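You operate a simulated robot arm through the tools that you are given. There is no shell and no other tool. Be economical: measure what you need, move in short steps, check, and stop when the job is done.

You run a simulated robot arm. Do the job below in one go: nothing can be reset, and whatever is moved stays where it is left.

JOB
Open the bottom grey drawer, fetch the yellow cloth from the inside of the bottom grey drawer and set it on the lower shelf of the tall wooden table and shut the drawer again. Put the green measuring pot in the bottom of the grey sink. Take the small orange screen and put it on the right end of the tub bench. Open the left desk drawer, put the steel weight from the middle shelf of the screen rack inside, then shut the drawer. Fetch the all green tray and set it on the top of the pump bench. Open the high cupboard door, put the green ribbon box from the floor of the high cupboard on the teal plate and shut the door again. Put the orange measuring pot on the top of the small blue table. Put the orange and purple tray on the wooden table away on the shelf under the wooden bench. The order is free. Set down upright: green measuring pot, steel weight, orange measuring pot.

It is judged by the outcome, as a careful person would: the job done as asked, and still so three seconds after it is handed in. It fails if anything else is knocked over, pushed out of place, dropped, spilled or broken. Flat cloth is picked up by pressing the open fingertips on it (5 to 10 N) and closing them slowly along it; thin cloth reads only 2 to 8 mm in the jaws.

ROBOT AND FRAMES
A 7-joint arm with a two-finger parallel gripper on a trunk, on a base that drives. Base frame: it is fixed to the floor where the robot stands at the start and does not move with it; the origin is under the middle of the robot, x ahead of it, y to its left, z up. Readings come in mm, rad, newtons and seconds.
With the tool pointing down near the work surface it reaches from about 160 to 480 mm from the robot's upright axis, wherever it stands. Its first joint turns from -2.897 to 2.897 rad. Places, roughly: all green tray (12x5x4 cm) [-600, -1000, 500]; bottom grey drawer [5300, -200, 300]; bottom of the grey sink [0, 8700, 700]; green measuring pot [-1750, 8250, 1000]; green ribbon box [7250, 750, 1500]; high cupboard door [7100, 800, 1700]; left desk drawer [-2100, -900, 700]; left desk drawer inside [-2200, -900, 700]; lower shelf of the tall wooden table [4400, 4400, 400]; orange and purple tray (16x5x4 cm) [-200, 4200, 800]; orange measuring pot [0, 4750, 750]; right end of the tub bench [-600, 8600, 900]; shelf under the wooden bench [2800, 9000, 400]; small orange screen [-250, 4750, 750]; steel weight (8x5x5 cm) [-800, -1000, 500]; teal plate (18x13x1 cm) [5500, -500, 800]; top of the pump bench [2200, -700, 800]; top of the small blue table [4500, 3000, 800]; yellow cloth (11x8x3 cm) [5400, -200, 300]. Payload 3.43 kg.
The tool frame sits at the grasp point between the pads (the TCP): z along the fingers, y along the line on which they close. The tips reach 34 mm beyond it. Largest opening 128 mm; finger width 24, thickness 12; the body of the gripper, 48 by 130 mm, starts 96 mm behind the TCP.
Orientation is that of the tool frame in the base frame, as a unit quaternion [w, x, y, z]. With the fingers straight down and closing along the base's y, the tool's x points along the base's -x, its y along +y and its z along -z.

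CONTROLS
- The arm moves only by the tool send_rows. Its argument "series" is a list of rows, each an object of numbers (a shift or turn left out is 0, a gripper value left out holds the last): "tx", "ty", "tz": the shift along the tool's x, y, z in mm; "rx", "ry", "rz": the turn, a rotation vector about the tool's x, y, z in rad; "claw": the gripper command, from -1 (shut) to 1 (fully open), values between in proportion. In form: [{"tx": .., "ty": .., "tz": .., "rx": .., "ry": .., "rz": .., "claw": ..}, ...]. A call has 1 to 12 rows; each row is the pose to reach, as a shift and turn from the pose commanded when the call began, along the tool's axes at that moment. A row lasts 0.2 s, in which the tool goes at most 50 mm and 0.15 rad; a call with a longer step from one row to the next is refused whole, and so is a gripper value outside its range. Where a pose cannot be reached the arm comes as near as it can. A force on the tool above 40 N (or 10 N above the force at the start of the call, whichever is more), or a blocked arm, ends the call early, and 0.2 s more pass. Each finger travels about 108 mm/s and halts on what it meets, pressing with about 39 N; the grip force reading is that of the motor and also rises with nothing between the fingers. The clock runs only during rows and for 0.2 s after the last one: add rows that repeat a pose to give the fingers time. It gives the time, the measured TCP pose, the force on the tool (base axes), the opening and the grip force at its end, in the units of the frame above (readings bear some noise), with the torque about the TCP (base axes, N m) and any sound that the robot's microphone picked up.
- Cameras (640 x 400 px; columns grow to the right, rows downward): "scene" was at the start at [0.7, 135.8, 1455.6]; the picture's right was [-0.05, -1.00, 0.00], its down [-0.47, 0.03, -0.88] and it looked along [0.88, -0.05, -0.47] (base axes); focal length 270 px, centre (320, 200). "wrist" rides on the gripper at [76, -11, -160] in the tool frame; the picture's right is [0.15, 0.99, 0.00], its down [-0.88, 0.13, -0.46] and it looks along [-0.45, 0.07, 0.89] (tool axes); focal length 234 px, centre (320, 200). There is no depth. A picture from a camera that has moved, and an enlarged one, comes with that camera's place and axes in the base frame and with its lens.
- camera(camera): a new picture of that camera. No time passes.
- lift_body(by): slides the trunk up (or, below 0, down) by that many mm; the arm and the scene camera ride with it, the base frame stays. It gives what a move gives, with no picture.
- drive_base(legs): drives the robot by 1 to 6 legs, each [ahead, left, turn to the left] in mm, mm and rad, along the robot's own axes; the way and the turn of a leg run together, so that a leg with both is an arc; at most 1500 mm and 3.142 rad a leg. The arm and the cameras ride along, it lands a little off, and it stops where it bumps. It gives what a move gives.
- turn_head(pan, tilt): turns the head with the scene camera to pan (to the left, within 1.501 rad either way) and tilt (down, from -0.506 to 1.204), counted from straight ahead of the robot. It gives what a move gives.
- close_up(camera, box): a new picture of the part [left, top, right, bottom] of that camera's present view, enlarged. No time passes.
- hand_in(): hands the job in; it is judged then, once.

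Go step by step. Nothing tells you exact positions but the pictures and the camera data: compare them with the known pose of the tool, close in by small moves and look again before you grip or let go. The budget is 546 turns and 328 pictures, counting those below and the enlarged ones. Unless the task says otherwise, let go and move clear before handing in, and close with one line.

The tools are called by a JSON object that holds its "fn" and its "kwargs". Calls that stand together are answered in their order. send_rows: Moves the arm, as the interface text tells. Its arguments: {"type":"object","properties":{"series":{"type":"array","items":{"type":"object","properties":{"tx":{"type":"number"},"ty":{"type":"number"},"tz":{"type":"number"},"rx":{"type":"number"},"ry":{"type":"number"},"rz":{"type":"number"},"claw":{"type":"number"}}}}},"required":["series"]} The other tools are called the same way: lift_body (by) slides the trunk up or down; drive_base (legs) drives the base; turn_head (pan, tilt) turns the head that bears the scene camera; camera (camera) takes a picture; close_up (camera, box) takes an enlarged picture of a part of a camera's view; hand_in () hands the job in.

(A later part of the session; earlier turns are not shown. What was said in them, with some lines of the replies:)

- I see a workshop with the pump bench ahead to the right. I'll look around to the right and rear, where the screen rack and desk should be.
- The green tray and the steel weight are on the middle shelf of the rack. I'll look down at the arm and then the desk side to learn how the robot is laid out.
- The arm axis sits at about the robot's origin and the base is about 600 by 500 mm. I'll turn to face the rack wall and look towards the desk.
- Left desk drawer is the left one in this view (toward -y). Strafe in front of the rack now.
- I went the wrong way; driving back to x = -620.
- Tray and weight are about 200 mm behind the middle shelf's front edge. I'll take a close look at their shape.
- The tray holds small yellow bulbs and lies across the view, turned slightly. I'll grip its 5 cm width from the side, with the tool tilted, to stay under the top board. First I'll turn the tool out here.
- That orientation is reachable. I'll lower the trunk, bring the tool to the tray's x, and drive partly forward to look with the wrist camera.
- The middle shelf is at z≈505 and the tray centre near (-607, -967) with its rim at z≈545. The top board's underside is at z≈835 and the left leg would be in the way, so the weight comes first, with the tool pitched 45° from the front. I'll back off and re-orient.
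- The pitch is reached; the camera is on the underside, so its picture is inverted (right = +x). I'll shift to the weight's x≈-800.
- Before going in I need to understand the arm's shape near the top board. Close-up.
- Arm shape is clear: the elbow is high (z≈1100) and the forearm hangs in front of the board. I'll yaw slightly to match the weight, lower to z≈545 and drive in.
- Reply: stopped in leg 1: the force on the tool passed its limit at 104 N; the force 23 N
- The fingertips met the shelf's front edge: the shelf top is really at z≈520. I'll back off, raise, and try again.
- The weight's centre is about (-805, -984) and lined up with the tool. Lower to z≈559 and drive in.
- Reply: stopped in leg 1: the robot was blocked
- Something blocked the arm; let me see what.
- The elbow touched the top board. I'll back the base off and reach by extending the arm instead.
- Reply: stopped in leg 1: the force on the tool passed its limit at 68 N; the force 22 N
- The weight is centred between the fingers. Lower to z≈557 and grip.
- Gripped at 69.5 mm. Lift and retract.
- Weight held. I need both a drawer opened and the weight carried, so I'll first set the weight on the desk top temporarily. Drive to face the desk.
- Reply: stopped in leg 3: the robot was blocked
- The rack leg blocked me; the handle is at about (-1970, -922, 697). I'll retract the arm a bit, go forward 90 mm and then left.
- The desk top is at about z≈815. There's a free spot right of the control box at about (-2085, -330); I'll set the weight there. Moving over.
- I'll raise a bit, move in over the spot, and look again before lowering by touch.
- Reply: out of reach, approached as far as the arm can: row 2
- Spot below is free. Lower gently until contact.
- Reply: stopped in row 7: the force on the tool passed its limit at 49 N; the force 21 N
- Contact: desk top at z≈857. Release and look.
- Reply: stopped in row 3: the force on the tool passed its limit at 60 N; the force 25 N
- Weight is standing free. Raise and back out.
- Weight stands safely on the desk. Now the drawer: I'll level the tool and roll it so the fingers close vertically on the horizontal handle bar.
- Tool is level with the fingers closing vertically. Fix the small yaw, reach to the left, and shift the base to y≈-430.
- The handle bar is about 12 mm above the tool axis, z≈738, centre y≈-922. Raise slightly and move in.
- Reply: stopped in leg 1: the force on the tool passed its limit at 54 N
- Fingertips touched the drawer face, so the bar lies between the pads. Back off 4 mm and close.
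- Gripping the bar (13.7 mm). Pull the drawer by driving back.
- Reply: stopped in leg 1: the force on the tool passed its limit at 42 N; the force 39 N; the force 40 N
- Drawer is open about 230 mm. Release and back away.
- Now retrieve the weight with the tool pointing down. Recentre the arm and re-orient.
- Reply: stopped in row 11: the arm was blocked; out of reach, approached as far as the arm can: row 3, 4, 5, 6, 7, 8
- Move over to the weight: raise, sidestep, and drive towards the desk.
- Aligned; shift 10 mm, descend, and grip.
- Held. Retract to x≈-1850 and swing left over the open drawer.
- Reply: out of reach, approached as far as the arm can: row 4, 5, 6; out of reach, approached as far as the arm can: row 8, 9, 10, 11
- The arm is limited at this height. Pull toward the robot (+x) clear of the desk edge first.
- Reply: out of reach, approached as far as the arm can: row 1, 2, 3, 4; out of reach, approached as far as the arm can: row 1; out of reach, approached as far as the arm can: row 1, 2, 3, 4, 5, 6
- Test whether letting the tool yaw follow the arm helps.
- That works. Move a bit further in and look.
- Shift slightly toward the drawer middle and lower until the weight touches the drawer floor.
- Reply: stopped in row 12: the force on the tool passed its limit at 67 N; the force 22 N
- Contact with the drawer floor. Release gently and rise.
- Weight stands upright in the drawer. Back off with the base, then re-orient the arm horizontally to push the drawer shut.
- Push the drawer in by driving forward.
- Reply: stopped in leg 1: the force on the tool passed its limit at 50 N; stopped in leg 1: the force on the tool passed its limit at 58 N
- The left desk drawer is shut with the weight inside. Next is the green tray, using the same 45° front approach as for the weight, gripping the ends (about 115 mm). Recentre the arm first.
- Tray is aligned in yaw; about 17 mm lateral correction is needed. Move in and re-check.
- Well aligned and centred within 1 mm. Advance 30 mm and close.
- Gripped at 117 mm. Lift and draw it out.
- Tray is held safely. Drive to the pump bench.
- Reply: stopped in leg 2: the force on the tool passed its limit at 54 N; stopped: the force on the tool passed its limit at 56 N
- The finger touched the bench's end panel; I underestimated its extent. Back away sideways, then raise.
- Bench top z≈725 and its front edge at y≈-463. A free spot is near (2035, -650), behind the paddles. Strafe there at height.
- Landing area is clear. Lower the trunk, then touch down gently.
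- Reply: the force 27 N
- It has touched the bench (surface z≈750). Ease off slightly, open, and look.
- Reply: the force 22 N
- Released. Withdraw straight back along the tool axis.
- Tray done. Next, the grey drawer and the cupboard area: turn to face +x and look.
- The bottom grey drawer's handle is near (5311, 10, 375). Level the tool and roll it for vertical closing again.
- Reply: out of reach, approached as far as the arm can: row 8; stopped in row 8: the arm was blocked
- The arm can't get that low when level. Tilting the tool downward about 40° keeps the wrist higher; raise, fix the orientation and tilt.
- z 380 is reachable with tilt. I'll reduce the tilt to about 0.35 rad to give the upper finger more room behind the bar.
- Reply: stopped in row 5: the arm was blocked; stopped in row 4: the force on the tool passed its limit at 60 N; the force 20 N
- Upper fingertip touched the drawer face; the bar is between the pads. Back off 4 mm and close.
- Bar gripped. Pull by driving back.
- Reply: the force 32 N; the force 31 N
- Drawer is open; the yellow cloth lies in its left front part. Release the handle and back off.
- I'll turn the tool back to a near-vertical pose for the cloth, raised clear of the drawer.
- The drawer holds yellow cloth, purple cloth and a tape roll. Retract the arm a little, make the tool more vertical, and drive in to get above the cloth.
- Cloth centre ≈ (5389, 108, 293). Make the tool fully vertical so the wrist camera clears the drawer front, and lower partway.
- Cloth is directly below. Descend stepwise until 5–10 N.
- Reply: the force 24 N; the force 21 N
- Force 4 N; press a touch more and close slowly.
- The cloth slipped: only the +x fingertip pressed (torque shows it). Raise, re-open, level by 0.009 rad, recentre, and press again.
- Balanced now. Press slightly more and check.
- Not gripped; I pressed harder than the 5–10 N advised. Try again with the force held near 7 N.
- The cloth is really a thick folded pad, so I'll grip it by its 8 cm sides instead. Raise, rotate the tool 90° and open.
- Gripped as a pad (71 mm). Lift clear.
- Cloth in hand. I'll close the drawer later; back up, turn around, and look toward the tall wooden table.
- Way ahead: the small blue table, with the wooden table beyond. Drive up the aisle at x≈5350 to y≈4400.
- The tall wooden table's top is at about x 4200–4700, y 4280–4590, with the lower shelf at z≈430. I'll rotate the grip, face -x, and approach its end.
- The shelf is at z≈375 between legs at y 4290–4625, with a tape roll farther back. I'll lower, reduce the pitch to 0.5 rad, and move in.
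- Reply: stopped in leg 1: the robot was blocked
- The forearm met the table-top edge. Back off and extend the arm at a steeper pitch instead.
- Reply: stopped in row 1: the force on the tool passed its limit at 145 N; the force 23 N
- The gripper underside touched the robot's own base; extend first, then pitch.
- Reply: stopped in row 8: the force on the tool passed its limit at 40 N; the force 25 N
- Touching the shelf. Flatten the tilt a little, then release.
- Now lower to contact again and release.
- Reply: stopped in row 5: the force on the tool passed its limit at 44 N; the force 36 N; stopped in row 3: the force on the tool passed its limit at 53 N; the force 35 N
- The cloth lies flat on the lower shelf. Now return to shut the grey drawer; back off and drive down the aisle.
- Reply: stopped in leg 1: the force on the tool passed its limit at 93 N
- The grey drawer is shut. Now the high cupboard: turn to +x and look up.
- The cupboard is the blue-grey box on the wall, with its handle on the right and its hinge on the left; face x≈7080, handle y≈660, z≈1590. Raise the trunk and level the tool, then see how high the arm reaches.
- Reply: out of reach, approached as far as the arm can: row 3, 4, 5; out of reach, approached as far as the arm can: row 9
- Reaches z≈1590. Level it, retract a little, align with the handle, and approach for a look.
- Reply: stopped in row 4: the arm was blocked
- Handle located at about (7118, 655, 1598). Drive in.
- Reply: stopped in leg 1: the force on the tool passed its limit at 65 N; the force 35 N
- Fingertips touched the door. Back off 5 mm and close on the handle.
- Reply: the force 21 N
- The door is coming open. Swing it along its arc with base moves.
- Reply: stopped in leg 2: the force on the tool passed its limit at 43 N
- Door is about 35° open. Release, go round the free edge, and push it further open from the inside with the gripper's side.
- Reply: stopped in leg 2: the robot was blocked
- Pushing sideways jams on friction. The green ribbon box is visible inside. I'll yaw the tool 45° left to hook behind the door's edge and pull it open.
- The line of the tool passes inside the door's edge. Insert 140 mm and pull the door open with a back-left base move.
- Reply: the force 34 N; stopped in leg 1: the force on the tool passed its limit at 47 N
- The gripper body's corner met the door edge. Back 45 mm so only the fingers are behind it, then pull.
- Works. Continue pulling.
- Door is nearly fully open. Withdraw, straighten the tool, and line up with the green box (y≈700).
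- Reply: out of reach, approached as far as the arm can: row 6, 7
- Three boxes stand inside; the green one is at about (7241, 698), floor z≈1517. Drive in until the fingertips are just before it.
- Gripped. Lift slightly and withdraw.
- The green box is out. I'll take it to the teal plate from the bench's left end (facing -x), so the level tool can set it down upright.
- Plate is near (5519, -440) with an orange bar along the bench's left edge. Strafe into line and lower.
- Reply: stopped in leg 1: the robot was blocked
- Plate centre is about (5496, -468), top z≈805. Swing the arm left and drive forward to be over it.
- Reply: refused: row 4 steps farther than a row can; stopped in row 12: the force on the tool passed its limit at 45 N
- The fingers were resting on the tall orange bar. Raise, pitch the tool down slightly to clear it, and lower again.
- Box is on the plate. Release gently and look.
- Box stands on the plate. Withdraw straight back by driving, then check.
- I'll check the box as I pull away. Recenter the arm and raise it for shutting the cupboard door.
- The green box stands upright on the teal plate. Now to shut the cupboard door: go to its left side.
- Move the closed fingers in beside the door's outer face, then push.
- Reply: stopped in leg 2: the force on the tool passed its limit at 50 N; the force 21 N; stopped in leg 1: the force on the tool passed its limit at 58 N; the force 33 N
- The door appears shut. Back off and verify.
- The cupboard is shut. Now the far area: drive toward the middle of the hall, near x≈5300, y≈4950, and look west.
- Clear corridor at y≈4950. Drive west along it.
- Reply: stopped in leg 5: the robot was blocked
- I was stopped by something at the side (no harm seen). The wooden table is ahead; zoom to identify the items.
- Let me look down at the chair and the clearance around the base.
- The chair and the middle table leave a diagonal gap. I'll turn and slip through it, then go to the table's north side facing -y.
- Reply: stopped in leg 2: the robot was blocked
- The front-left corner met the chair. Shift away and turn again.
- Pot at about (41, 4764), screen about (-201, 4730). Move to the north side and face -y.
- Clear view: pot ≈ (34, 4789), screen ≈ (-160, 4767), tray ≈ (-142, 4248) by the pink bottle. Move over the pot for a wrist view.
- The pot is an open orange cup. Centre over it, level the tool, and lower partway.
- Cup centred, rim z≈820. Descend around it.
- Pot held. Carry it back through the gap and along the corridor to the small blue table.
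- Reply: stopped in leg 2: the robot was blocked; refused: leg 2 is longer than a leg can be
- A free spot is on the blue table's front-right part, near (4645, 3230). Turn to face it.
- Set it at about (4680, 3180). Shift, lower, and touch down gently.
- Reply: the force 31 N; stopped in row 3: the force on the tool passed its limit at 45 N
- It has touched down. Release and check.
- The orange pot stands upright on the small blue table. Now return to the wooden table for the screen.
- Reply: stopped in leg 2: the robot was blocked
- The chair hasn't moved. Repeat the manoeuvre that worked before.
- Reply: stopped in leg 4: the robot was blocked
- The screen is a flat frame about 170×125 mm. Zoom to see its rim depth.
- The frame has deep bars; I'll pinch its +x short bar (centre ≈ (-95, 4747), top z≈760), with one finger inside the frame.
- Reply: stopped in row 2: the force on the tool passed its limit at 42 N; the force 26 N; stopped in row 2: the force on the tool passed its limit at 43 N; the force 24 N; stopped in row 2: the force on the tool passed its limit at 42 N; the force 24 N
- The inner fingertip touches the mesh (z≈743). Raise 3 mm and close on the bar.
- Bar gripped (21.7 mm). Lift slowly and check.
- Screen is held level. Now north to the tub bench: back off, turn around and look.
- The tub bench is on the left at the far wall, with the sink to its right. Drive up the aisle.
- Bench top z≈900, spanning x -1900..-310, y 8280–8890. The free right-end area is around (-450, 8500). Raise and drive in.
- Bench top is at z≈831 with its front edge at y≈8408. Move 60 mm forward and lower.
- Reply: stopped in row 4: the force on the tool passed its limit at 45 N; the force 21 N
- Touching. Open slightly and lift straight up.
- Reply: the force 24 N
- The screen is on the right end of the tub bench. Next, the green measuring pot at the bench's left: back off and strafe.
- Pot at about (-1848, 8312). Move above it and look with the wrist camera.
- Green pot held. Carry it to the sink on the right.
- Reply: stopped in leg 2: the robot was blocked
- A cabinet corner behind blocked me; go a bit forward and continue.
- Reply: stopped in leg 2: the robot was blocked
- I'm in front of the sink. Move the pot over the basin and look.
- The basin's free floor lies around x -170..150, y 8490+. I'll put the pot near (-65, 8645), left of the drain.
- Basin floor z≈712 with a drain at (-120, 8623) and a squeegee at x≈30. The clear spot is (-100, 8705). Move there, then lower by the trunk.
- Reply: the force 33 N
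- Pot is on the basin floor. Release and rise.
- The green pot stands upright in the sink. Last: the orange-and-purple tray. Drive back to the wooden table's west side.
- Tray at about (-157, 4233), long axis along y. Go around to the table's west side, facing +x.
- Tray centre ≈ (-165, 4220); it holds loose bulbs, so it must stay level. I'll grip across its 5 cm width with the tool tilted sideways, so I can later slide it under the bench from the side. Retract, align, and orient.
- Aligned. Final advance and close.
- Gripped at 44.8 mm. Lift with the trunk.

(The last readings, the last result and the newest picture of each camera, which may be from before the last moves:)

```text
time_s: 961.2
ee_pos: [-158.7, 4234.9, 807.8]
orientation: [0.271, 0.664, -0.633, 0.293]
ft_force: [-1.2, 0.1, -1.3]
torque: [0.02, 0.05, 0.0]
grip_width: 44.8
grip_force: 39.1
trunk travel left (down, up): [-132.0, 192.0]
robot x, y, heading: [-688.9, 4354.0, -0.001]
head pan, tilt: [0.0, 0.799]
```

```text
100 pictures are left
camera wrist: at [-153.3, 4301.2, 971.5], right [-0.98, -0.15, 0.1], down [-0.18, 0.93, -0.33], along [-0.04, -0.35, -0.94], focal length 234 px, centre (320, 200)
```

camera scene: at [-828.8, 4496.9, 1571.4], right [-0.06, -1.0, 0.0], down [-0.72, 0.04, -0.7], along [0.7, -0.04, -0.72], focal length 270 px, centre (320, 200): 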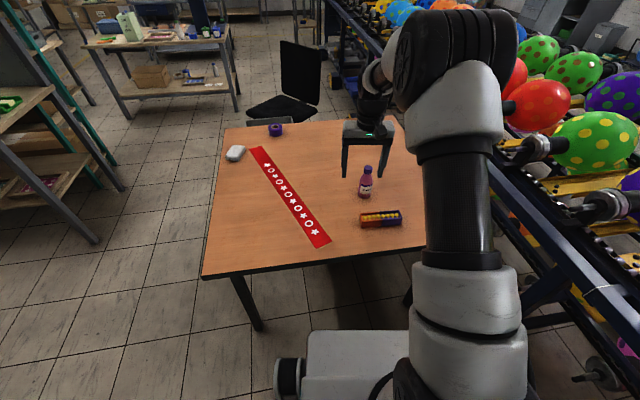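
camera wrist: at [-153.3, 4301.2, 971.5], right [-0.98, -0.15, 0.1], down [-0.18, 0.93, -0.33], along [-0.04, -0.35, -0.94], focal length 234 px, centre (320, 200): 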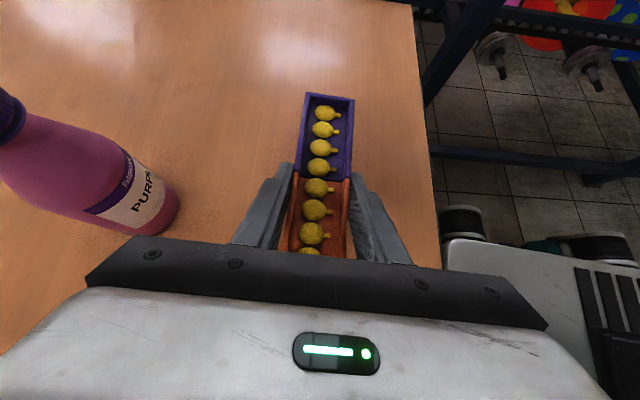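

All bulbs in place. Raise, back away, and travel: table's north side, the diagonal gap, then the corridor.

{"fn": "lift_body", "kwargs": {"by": 190}}

{"fn": "drive_base", "kwargs": {"legs": [[-300, 0, 0], [0, 1270, 0], [1400, 0, 0], [910, 0, 0], [0, 0, -0.715]]}}

{"fn": "camera", "kwargs": {"camera": "wrist"}}

```text
time_s: 963.3
ee_pos: [-157.7, 4235.1, 996.1]
orientation: [0.271, 0.663, -0.633, 0.293]
ft_force: [0.3, 0.0, -0.7]
torque: [-0.01, 0.0, -0.02]
grip_width: 44.5
grip_force: 39.4
trunk travel left (down, up): [-322.0, 2.0]
robot x, y, heading: [-685.9, 4351.9, -0.005]
head pan, tilt: [0.0, 0.799]
```

```text
time_s: 990.2
ee_pos: [1637.3, 5160.1, 996.9]
orientation: [-0.356, -0.399, 0.826, -0.179]
ft_force: [0.1, 0.4, -2.0]
torque: [0.04, -0.05, 0.01]
grip_width: 44.5
grip_force: 39.0
trunk travel left (down, up): [-322.0, 2.0]
robot x, y, heading: [1314.8, 5597.1, -0.723]
head pan, tilt: [0.0, 0.799]
```

```text
99 pictures are left
camera wrist: at [1682.8, 5205.5, 1161.6], right [-0.84, 0.53, 0.1], down [0.48, 0.81, -0.33], along [-0.26, -0.24, -0.94], focal length 234 px, centre (320, 200)
```

wrist: 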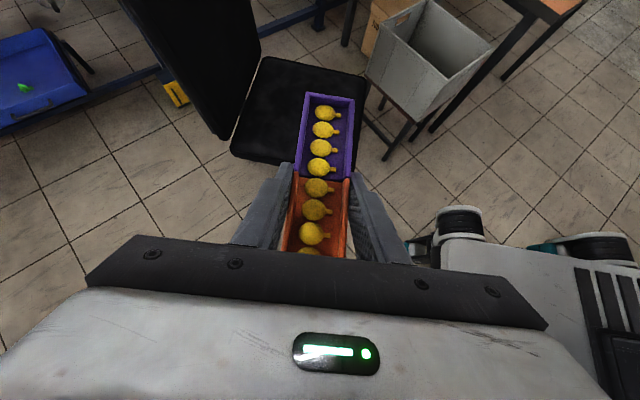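

Tray is level and clear of the chair back. Continue through the gap.

{"fn": "drive_base", "kwargs": {"legs": [[900, 0, 0], [0, 0, 0.27], [240, 0, 0], [0, 0, 0.44]]}}

```text
time_s: 998.6
ee_pos: [2732.6, 4778.4, 997.9]
orientation: [0.273, 0.66, -0.637, 0.291]
ft_force: [-0.4, 0.9, -1.1]
torque: [0.04, -0.02, 0.0]
grip_width: 44.9
grip_force: 39.2
trunk travel left (down, up): [-322.0, 2.0]
robot x, y, heading: [2206.3, 4900.7, -0.011]
head pan, tilt: [0.0, 0.799]
```

{"fn": "drive_base", "kwargs": {"legs": [[1400, 80, 0]]}}

{"fn": "turn_head", "kwargs": {"pan": 1.4, "tilt": 0.4}}

{"fn": "camera", "kwargs": {"camera": "scene"}}

```text
time_s: 1005.6
ee_pos: [4138.8, 4849.0, 997.0]
orientation: [0.272, 0.661, -0.636, 0.292]
ft_force: [1.1, -0.7, -0.9]
torque: [0.04, -0.02, -0.01]
grip_width: 44.6
grip_force: 38.7
trunk travel left (down, up): [-322.0, 2.0]
robot x, y, heading: [3607.4, 4967.9, -0.009]
head pan, tilt: [0.0, 0.799]
```

```text
time_s: 1007.1
ee_pos: [4140.0, 4849.1, 998.3]
orientation: [0.271, 0.662, -0.635, 0.291]
ft_force: [0.2, 0.4, -1.5]
torque: [0.01, 0.01, 0.0]
grip_width: 44.6
grip_force: 39.1
trunk travel left (down, up): [-322.0, 2.0]
robot x, y, heading: [3612.2, 4967.9, -0.003]
head pan, tilt: [1.4, 0.4]
```

```text
98 pictures are left
camera scene: at [3537.5, 5201.4, 1636.4], right [0.98, -0.18, 0.0], down [-0.07, -0.38, -0.92], along [0.16, 0.91, -0.39], focal length 270 px, centre (320, 200)
```

scene: 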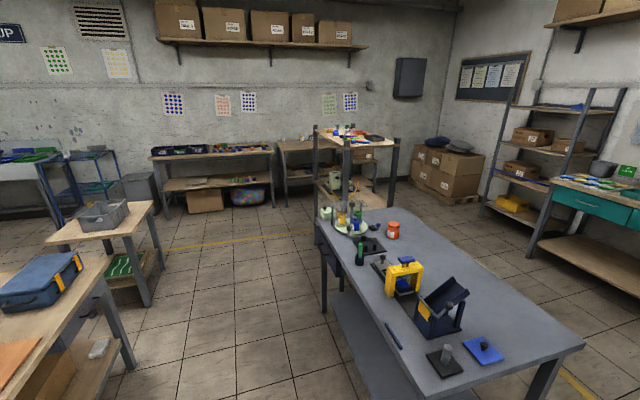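

The wooden bench is at the north wall (x≈2140–3500, front y≈8700) with a shelf under it. Turn to face -x and strafe north along x≈3400.

{"fn": "drive_base", "kwargs": {"legs": [[0, 0, 1.575], [0, 0, 1.565], [215, 0, 0], [0, -1450, 0], [0, -1300, 0]]}}

{"fn": "turn_head", "kwargs": {"pan": -0.9, "tilt": 0.7}}

{"fn": "camera", "kwargs": {"camera": "scene"}}

```text
time_s: 1042.8
ee_pos: [2967.9, 7878.4, 997.5]
orientation: [-0.288, 0.645, 0.652, 0.276]
ft_force: [0.2, 0.2, -1.7]
torque: [-0.04, 0.0, 0.0]
grip_width: 44.6
grip_force: 39.1
trunk travel left (down, up): [-322.0, 2.0]
robot x, y, heading: [3494.9, 7743.1, 3.104]
head pan, tilt: [1.4, 0.4]
```

```text
time_s: 1044.9
ee_pos: [2968.0, 7877.9, 997.6]
orientation: [-0.288, 0.645, 0.652, 0.276]
ft_force: [0.3, -0.7, -0.6]
torque: [-0.02, 0.01, 0.03]
grip_width: 44.7
grip_force: 39.1
trunk travel left (down, up): [-322.0, 2.0]
robot x, y, heading: [3493.9, 7740.6, 3.104]
head pan, tilt: [-0.901, 0.7]
```

```text
97 pictures are left
camera scene: at [3526.8, 7667.8, 1609.6], right [0.81, 0.59, 0.0], down [0.38, -0.52, -0.76], along [-0.45, 0.62, -0.64], focal length 270 px, centre (320, 200)
```

scene: 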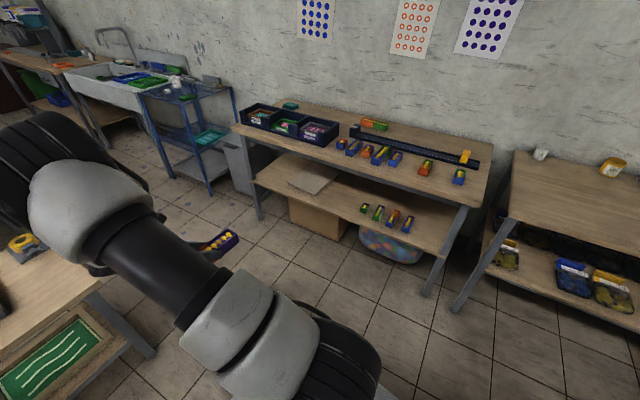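

The shelf (z≈480) has a board at x 2450–2720 and small trays from x≈3000; the free gap is centred at x≈2865. Position the robot parallel to the bench, lower, and reach right.

{"fn": "drive_base", "kwargs": {"legs": [[195, -350, 0.03]]}}

{"fn": "lift_body", "kwargs": {"by": -318}}

{"fn": "send_rows", "kwargs": {"series": [{"tx": 15, "ty": 12, "tz": 38}, {"tx": 30, "ty": 24, "tz": 76}, {"tx": 45, "ty": 36, "tz": 114}, {"tx": 60, "ty": 48, "tz": 152}, {"tx": 75, "ty": 60, "tz": 190}, {"tx": 90, "ty": 72, "tz": 228}, {"tx": 105, "ty": 85, "tz": 266}, {"tx": 118, "ty": 97, "tz": 304}, {"tx": 118, "ty": 97, "tz": 304}]}}

{"fn": "camera", "kwargs": {"camera": "wrist"}}

{"fn": "camera", "kwargs": {"camera": "scene"}}

```text
time_s: 1048.8
ee_pos: [2774.8, 8214.6, 997.3]
orientation: [-0.293, 0.634, 0.663, 0.271]
ft_force: [-0.6, -0.1, -1.2]
torque: [-0.02, 0.01, 0.04]
grip_width: 44.7
grip_force: 38.8
trunk travel left (down, up): [-322.0, 2.0]
robot x, y, heading: [3304.9, 8095.7, 3.136]
head pan, tilt: [-0.901, 0.7]
```

```text
time_s: 1052.0
ee_pos: [2774.9, 8214.8, 678.8]
orientation: [-0.293, 0.634, 0.663, 0.271]
ft_force: [0.9, -0.1, -0.3]
torque: [-0.01, -0.02, 0.0]
grip_width: 45.1
grip_force: 39.2
trunk travel left (down, up): [-4.0, 320.0]
robot x, y, heading: [3303.1, 8096.7, 3.136]
head pan, tilt: [-0.901, 0.7]
```

```text
time_s: 1054.0
ee_pos: [2856.1, 8523.4, 558.2]
orientation: [-0.292, 0.634, 0.663, 0.271]
ft_force: [0.0, 0.9, -1.0]
torque: [-0.04, -0.01, 0.0]
grip_width: 44.6
grip_force: 38.9
trunk travel left (down, up): [-4.0, 320.0]
robot x, y, heading: [3303.3, 8098.3, 3.138]
head pan, tilt: [-0.901, 0.7]
```

```text
96 pictures are left
camera wrist: at [2848.9, 8457.9, 722.7], right [0.98, 0.15, 0.1], down [0.17, -0.93, -0.33], along [0.04, 0.35, -0.94], focal length 234 px, centre (320, 200)
```

wrist: 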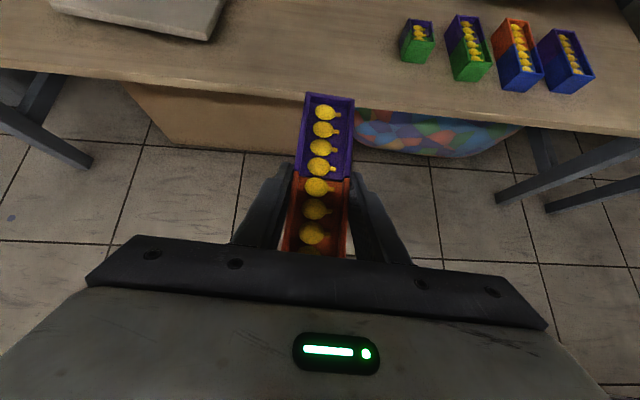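

```text
95 pictures are left
camera scene: at [3341.1, 8024.1, 1291.6], right [0.79, 0.62, 0.0], down [0.4, -0.51, -0.76], along [-0.47, 0.6, -0.64], focal length 270 px, centre (320, 200)
```

scene: 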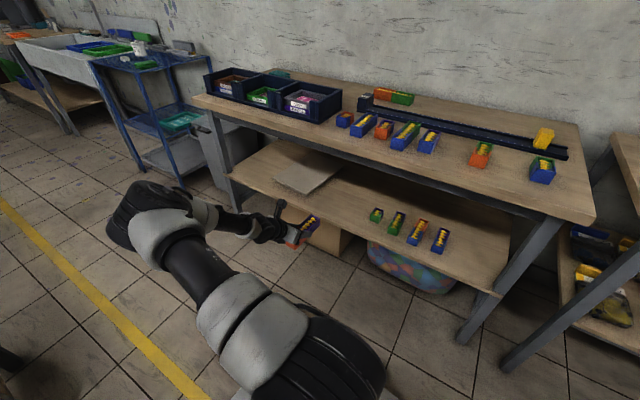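

Shelf z≈413, front edge y≈8750; the gap around x≈2850 is clear. Lower and reach a bit more, then strafe in.

{"fn": "send_rows", "kwargs": {"series": [{"tx": -5, "tz": 32}, {"tx": -10, "tz": 64}, {"tx": -14, "tz": 95}, {"tx": -14, "tz": 95}]}}

{"fn": "drive_base", "kwargs": {"legs": [[0, -140, 0]]}}

{"fn": "camera", "kwargs": {"camera": "wrist"}}

```text
time_s: 1055.0
ee_pos: [2850.9, 8582.1, 481.5]
orientation: [-0.293, 0.633, 0.663, 0.271]
ft_force: [-0.4, -0.2, -0.7]
torque: [-0.03, -0.01, -0.01]
grip_width: 44.6
grip_force: 38.9
trunk travel left (down, up): [-4.0, 320.0]
robot x, y, heading: [3303.9, 8093.7, 3.138]
head pan, tilt: [-0.901, 0.7]
```

```text
time_s: 1057.0
ee_pos: [2852.4, 8722.9, 483.3]
orientation: [-0.293, 0.634, 0.662, 0.271]
ft_force: [-0.6, -0.1, -0.9]
torque: [-0.05, 0.0, 0.0]
grip_width: 44.7
grip_force: 39.0
trunk travel left (down, up): [-4.0, 320.0]
robot x, y, heading: [3302.8, 8236.0, 3.141]
head pan, tilt: [-0.901, 0.7]
```

```text
94 pictures are left
camera wrist: at [2844.8, 8656.6, 646.5], right [0.98, 0.15, 0.1], down [0.17, -0.93, -0.33], along [0.04, 0.35, -0.94], focal length 234 px, centre (320, 200)
```

wrist: 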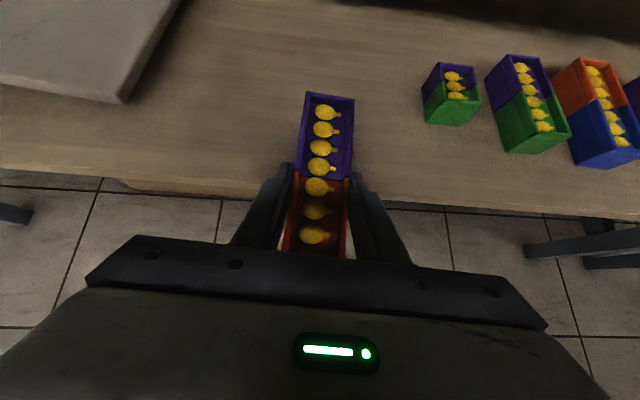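

{"fn": "drive_base", "kwargs": {"legs": [[0, -130, 0]]}}

{"fn": "camera", "kwargs": {"camera": "wrist"}}

{"fn": "camera", "kwargs": {"camera": "scene"}}

```text
time_s: 1058.9
ee_pos: [2854.2, 8852.6, 482.5]
orientation: [-0.292, 0.634, 0.663, 0.271]
ft_force: [-1.0, -0.1, -1.4]
torque: [-0.04, -0.02, -0.01]
grip_width: 44.6
grip_force: 39.2
trunk travel left (down, up): [-4.0, 320.0]
robot x, y, heading: [3303.4, 8366.0, 3.136]
head pan, tilt: [-0.901, 0.7]
```

```text
93 pictures are left
camera wrist: at [2845.2, 8786.3, 646.5], right [0.98, 0.15, 0.1], down [0.17, -0.93, -0.33], along [0.04, 0.35, -0.94], focal length 234 px, centre (320, 200)
```

wrist: 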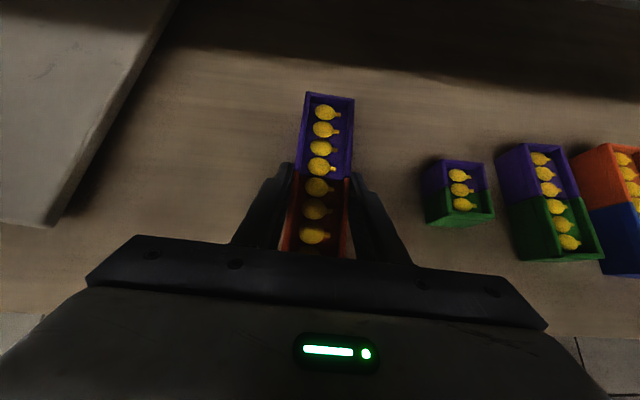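

```text
92 pictures are left
camera scene: at [3341.9, 8293.7, 1291.6], right [0.79, 0.62, 0.0], down [0.4, -0.51, -0.76], along [-0.47, 0.6, -0.64], focal length 270 px, centre (320, 200)
```

scene: 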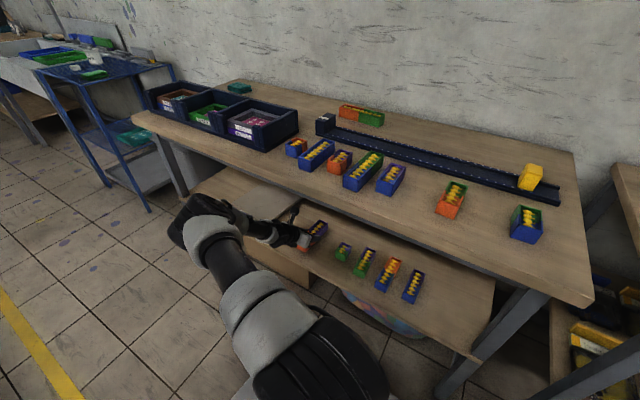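

Lower gently to contact.

{"fn": "send_rows", "kwargs": {"series": [{"tx": -6, "tz": 5.5}, {"tx": -12, "tz": 11}, {"tx": -16, "tz": 15}, {"tx": -19, "tz": 18}, {"tx": -22, "tz": 20.5}, {"tx": -25, "tz": 23}, {"tx": -28, "tz": 26}, {"tx": -31, "tz": 29}, {"tx": -34, "tz": 31.5}, {"tx": -37, "tz": 34.5}]}}

{"fn": "camera", "kwargs": {"camera": "wrist"}}

```text
time_s: 1060.5
ee_pos: [2849.5, 8855.7, 451.9]
orientation: [-0.298, 0.632, 0.661, 0.275]
ft_force: [0.9, -1.5, 15.0]
torque: [-0.72, -0.42, -0.03]
grip_width: 44.8
grip_force: 39.0
trunk travel left (down, up): [-4.0, 320.0]
robot x, y, heading: [3305.9, 8366.3, 3.142]
head pan, tilt: [-0.901, 0.7]
stopped in row 7: the force on the tool passed its limit at 45 N (the readings are from after the stop); the commanded pose is now the measured one
```

```text
91 pictures are left
camera wrist: at [2842.6, 8787.5, 615.3], right [0.98, 0.15, 0.09], down [0.17, -0.92, -0.35], along [0.04, 0.36, -0.93], focal length 234 px, centre (320, 200)
```

wrist: 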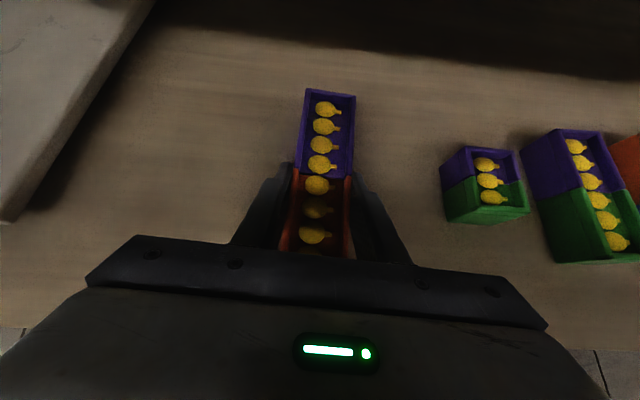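

Contact as expected. Open gently and withdraw along the tool axis.

{"fn": "send_rows", "kwargs": {"series": [{"claw": -0.2}, {"claw": -0.1}, {"claw": 0.05}, {"claw": 0.2}, {"claw": 0.2}]}}

{"fn": "camera", "kwargs": {"camera": "wrist"}}

```text
time_s: 1061.7
ee_pos: [2846.6, 8852.5, 452.9]
orientation: [-0.299, 0.632, 0.662, 0.271]
ft_force: [-17.1, -7.9, 25.8]
torque: [0.23, -0.37, 0.17]
grip_width: 66.5
grip_force: 0.1
trunk travel left (down, up): [-4.0, 320.0]
robot x, y, heading: [3302.4, 8373.3, 3.14]
head pan, tilt: [-0.901, 0.7]
```

```text
90 pictures are left
camera wrist: at [2840.7, 8785.8, 615.8], right [0.98, 0.15, 0.09], down [0.17, -0.92, -0.35], along [0.03, 0.36, -0.93], focal length 234 px, centre (320, 200)
```

wrist: 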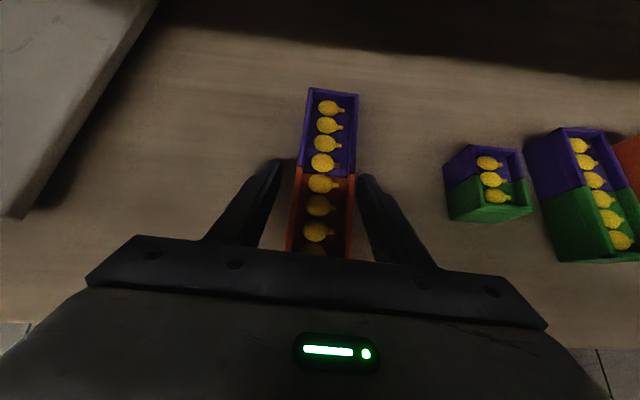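

{"fn": "send_rows", "kwargs": {"series": [{"tz": -4, "ty": 3, "claw": 0.3}, {"tz": -12, "ty": 3}, {"tz": -30, "ty": 3}, {"tz": -60, "ty": 3}, {"tz": -90, "ty": 3}]}}

{"fn": "drive_base", "kwargs": {"legs": [[0, 250, 0]]}}

{"fn": "camera", "kwargs": {"camera": "wrist"}}

{"fn": "camera", "kwargs": {"camera": "scene"}}

```text
time_s: 1062.9
ee_pos: [2857.0, 8787.2, 510.1]
orientation: [-0.296, 0.632, 0.661, 0.274]
ft_force: [-0.6, 0.1, 0.6]
torque: [0.01, -0.01, 0.0]
grip_width: 83.2
grip_force: 0.0
trunk travel left (down, up): [-4.0, 320.0]
robot x, y, heading: [3305.5, 8361.7, 3.139]
head pan, tilt: [-0.901, 0.7]
```

```text
time_s: 1065.9
ee_pos: [2855.3, 8538.2, 511.0]
orientation: [-0.296, 0.633, 0.661, 0.273]
ft_force: [0.8, 0.1, -0.6]
torque: [-0.01, 0.04, 0.02]
grip_width: 83.2
grip_force: 0.1
trunk travel left (down, up): [-4.0, 320.0]
robot x, y, heading: [3305.9, 8116.6, 3.137]
head pan, tilt: [-0.901, 0.7]
```

```text
89 pictures are left
camera wrist: at [2849.2, 8471.5, 673.7], right [0.98, 0.15, 0.1], down [0.17, -0.92, -0.34], along [0.04, 0.35, -0.93], focal length 234 px, centre (320, 200)
```

wrist: 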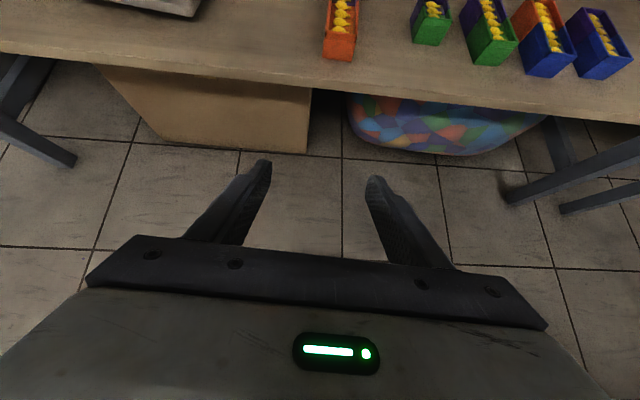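

```text
88 pictures are left
camera scene: at [3340.8, 8043.6, 1291.6], right [0.79, 0.62, 0.0], down [0.4, -0.51, -0.76], along [-0.47, 0.6, -0.64], focal length 270 px, centre (320, 200)
```

scene: 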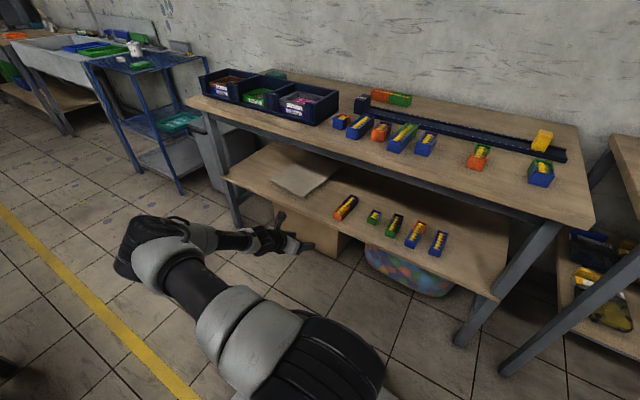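

The tray lies level on the shelf with all its bulbs and the gripper is clear. All eight jobs are finished, so I'm handing in.

{"fn": "hand_in", "kwargs": {}}

```text
The job is handed in.
```

All eight jobs are done as asked and handed in, with both drawers and the cupboard door shut. On the way the base brushed the office chair, the arm bumped the edges of the rack, the pump bench and the tall wooden table, and nothing looked displaced in later pictures.
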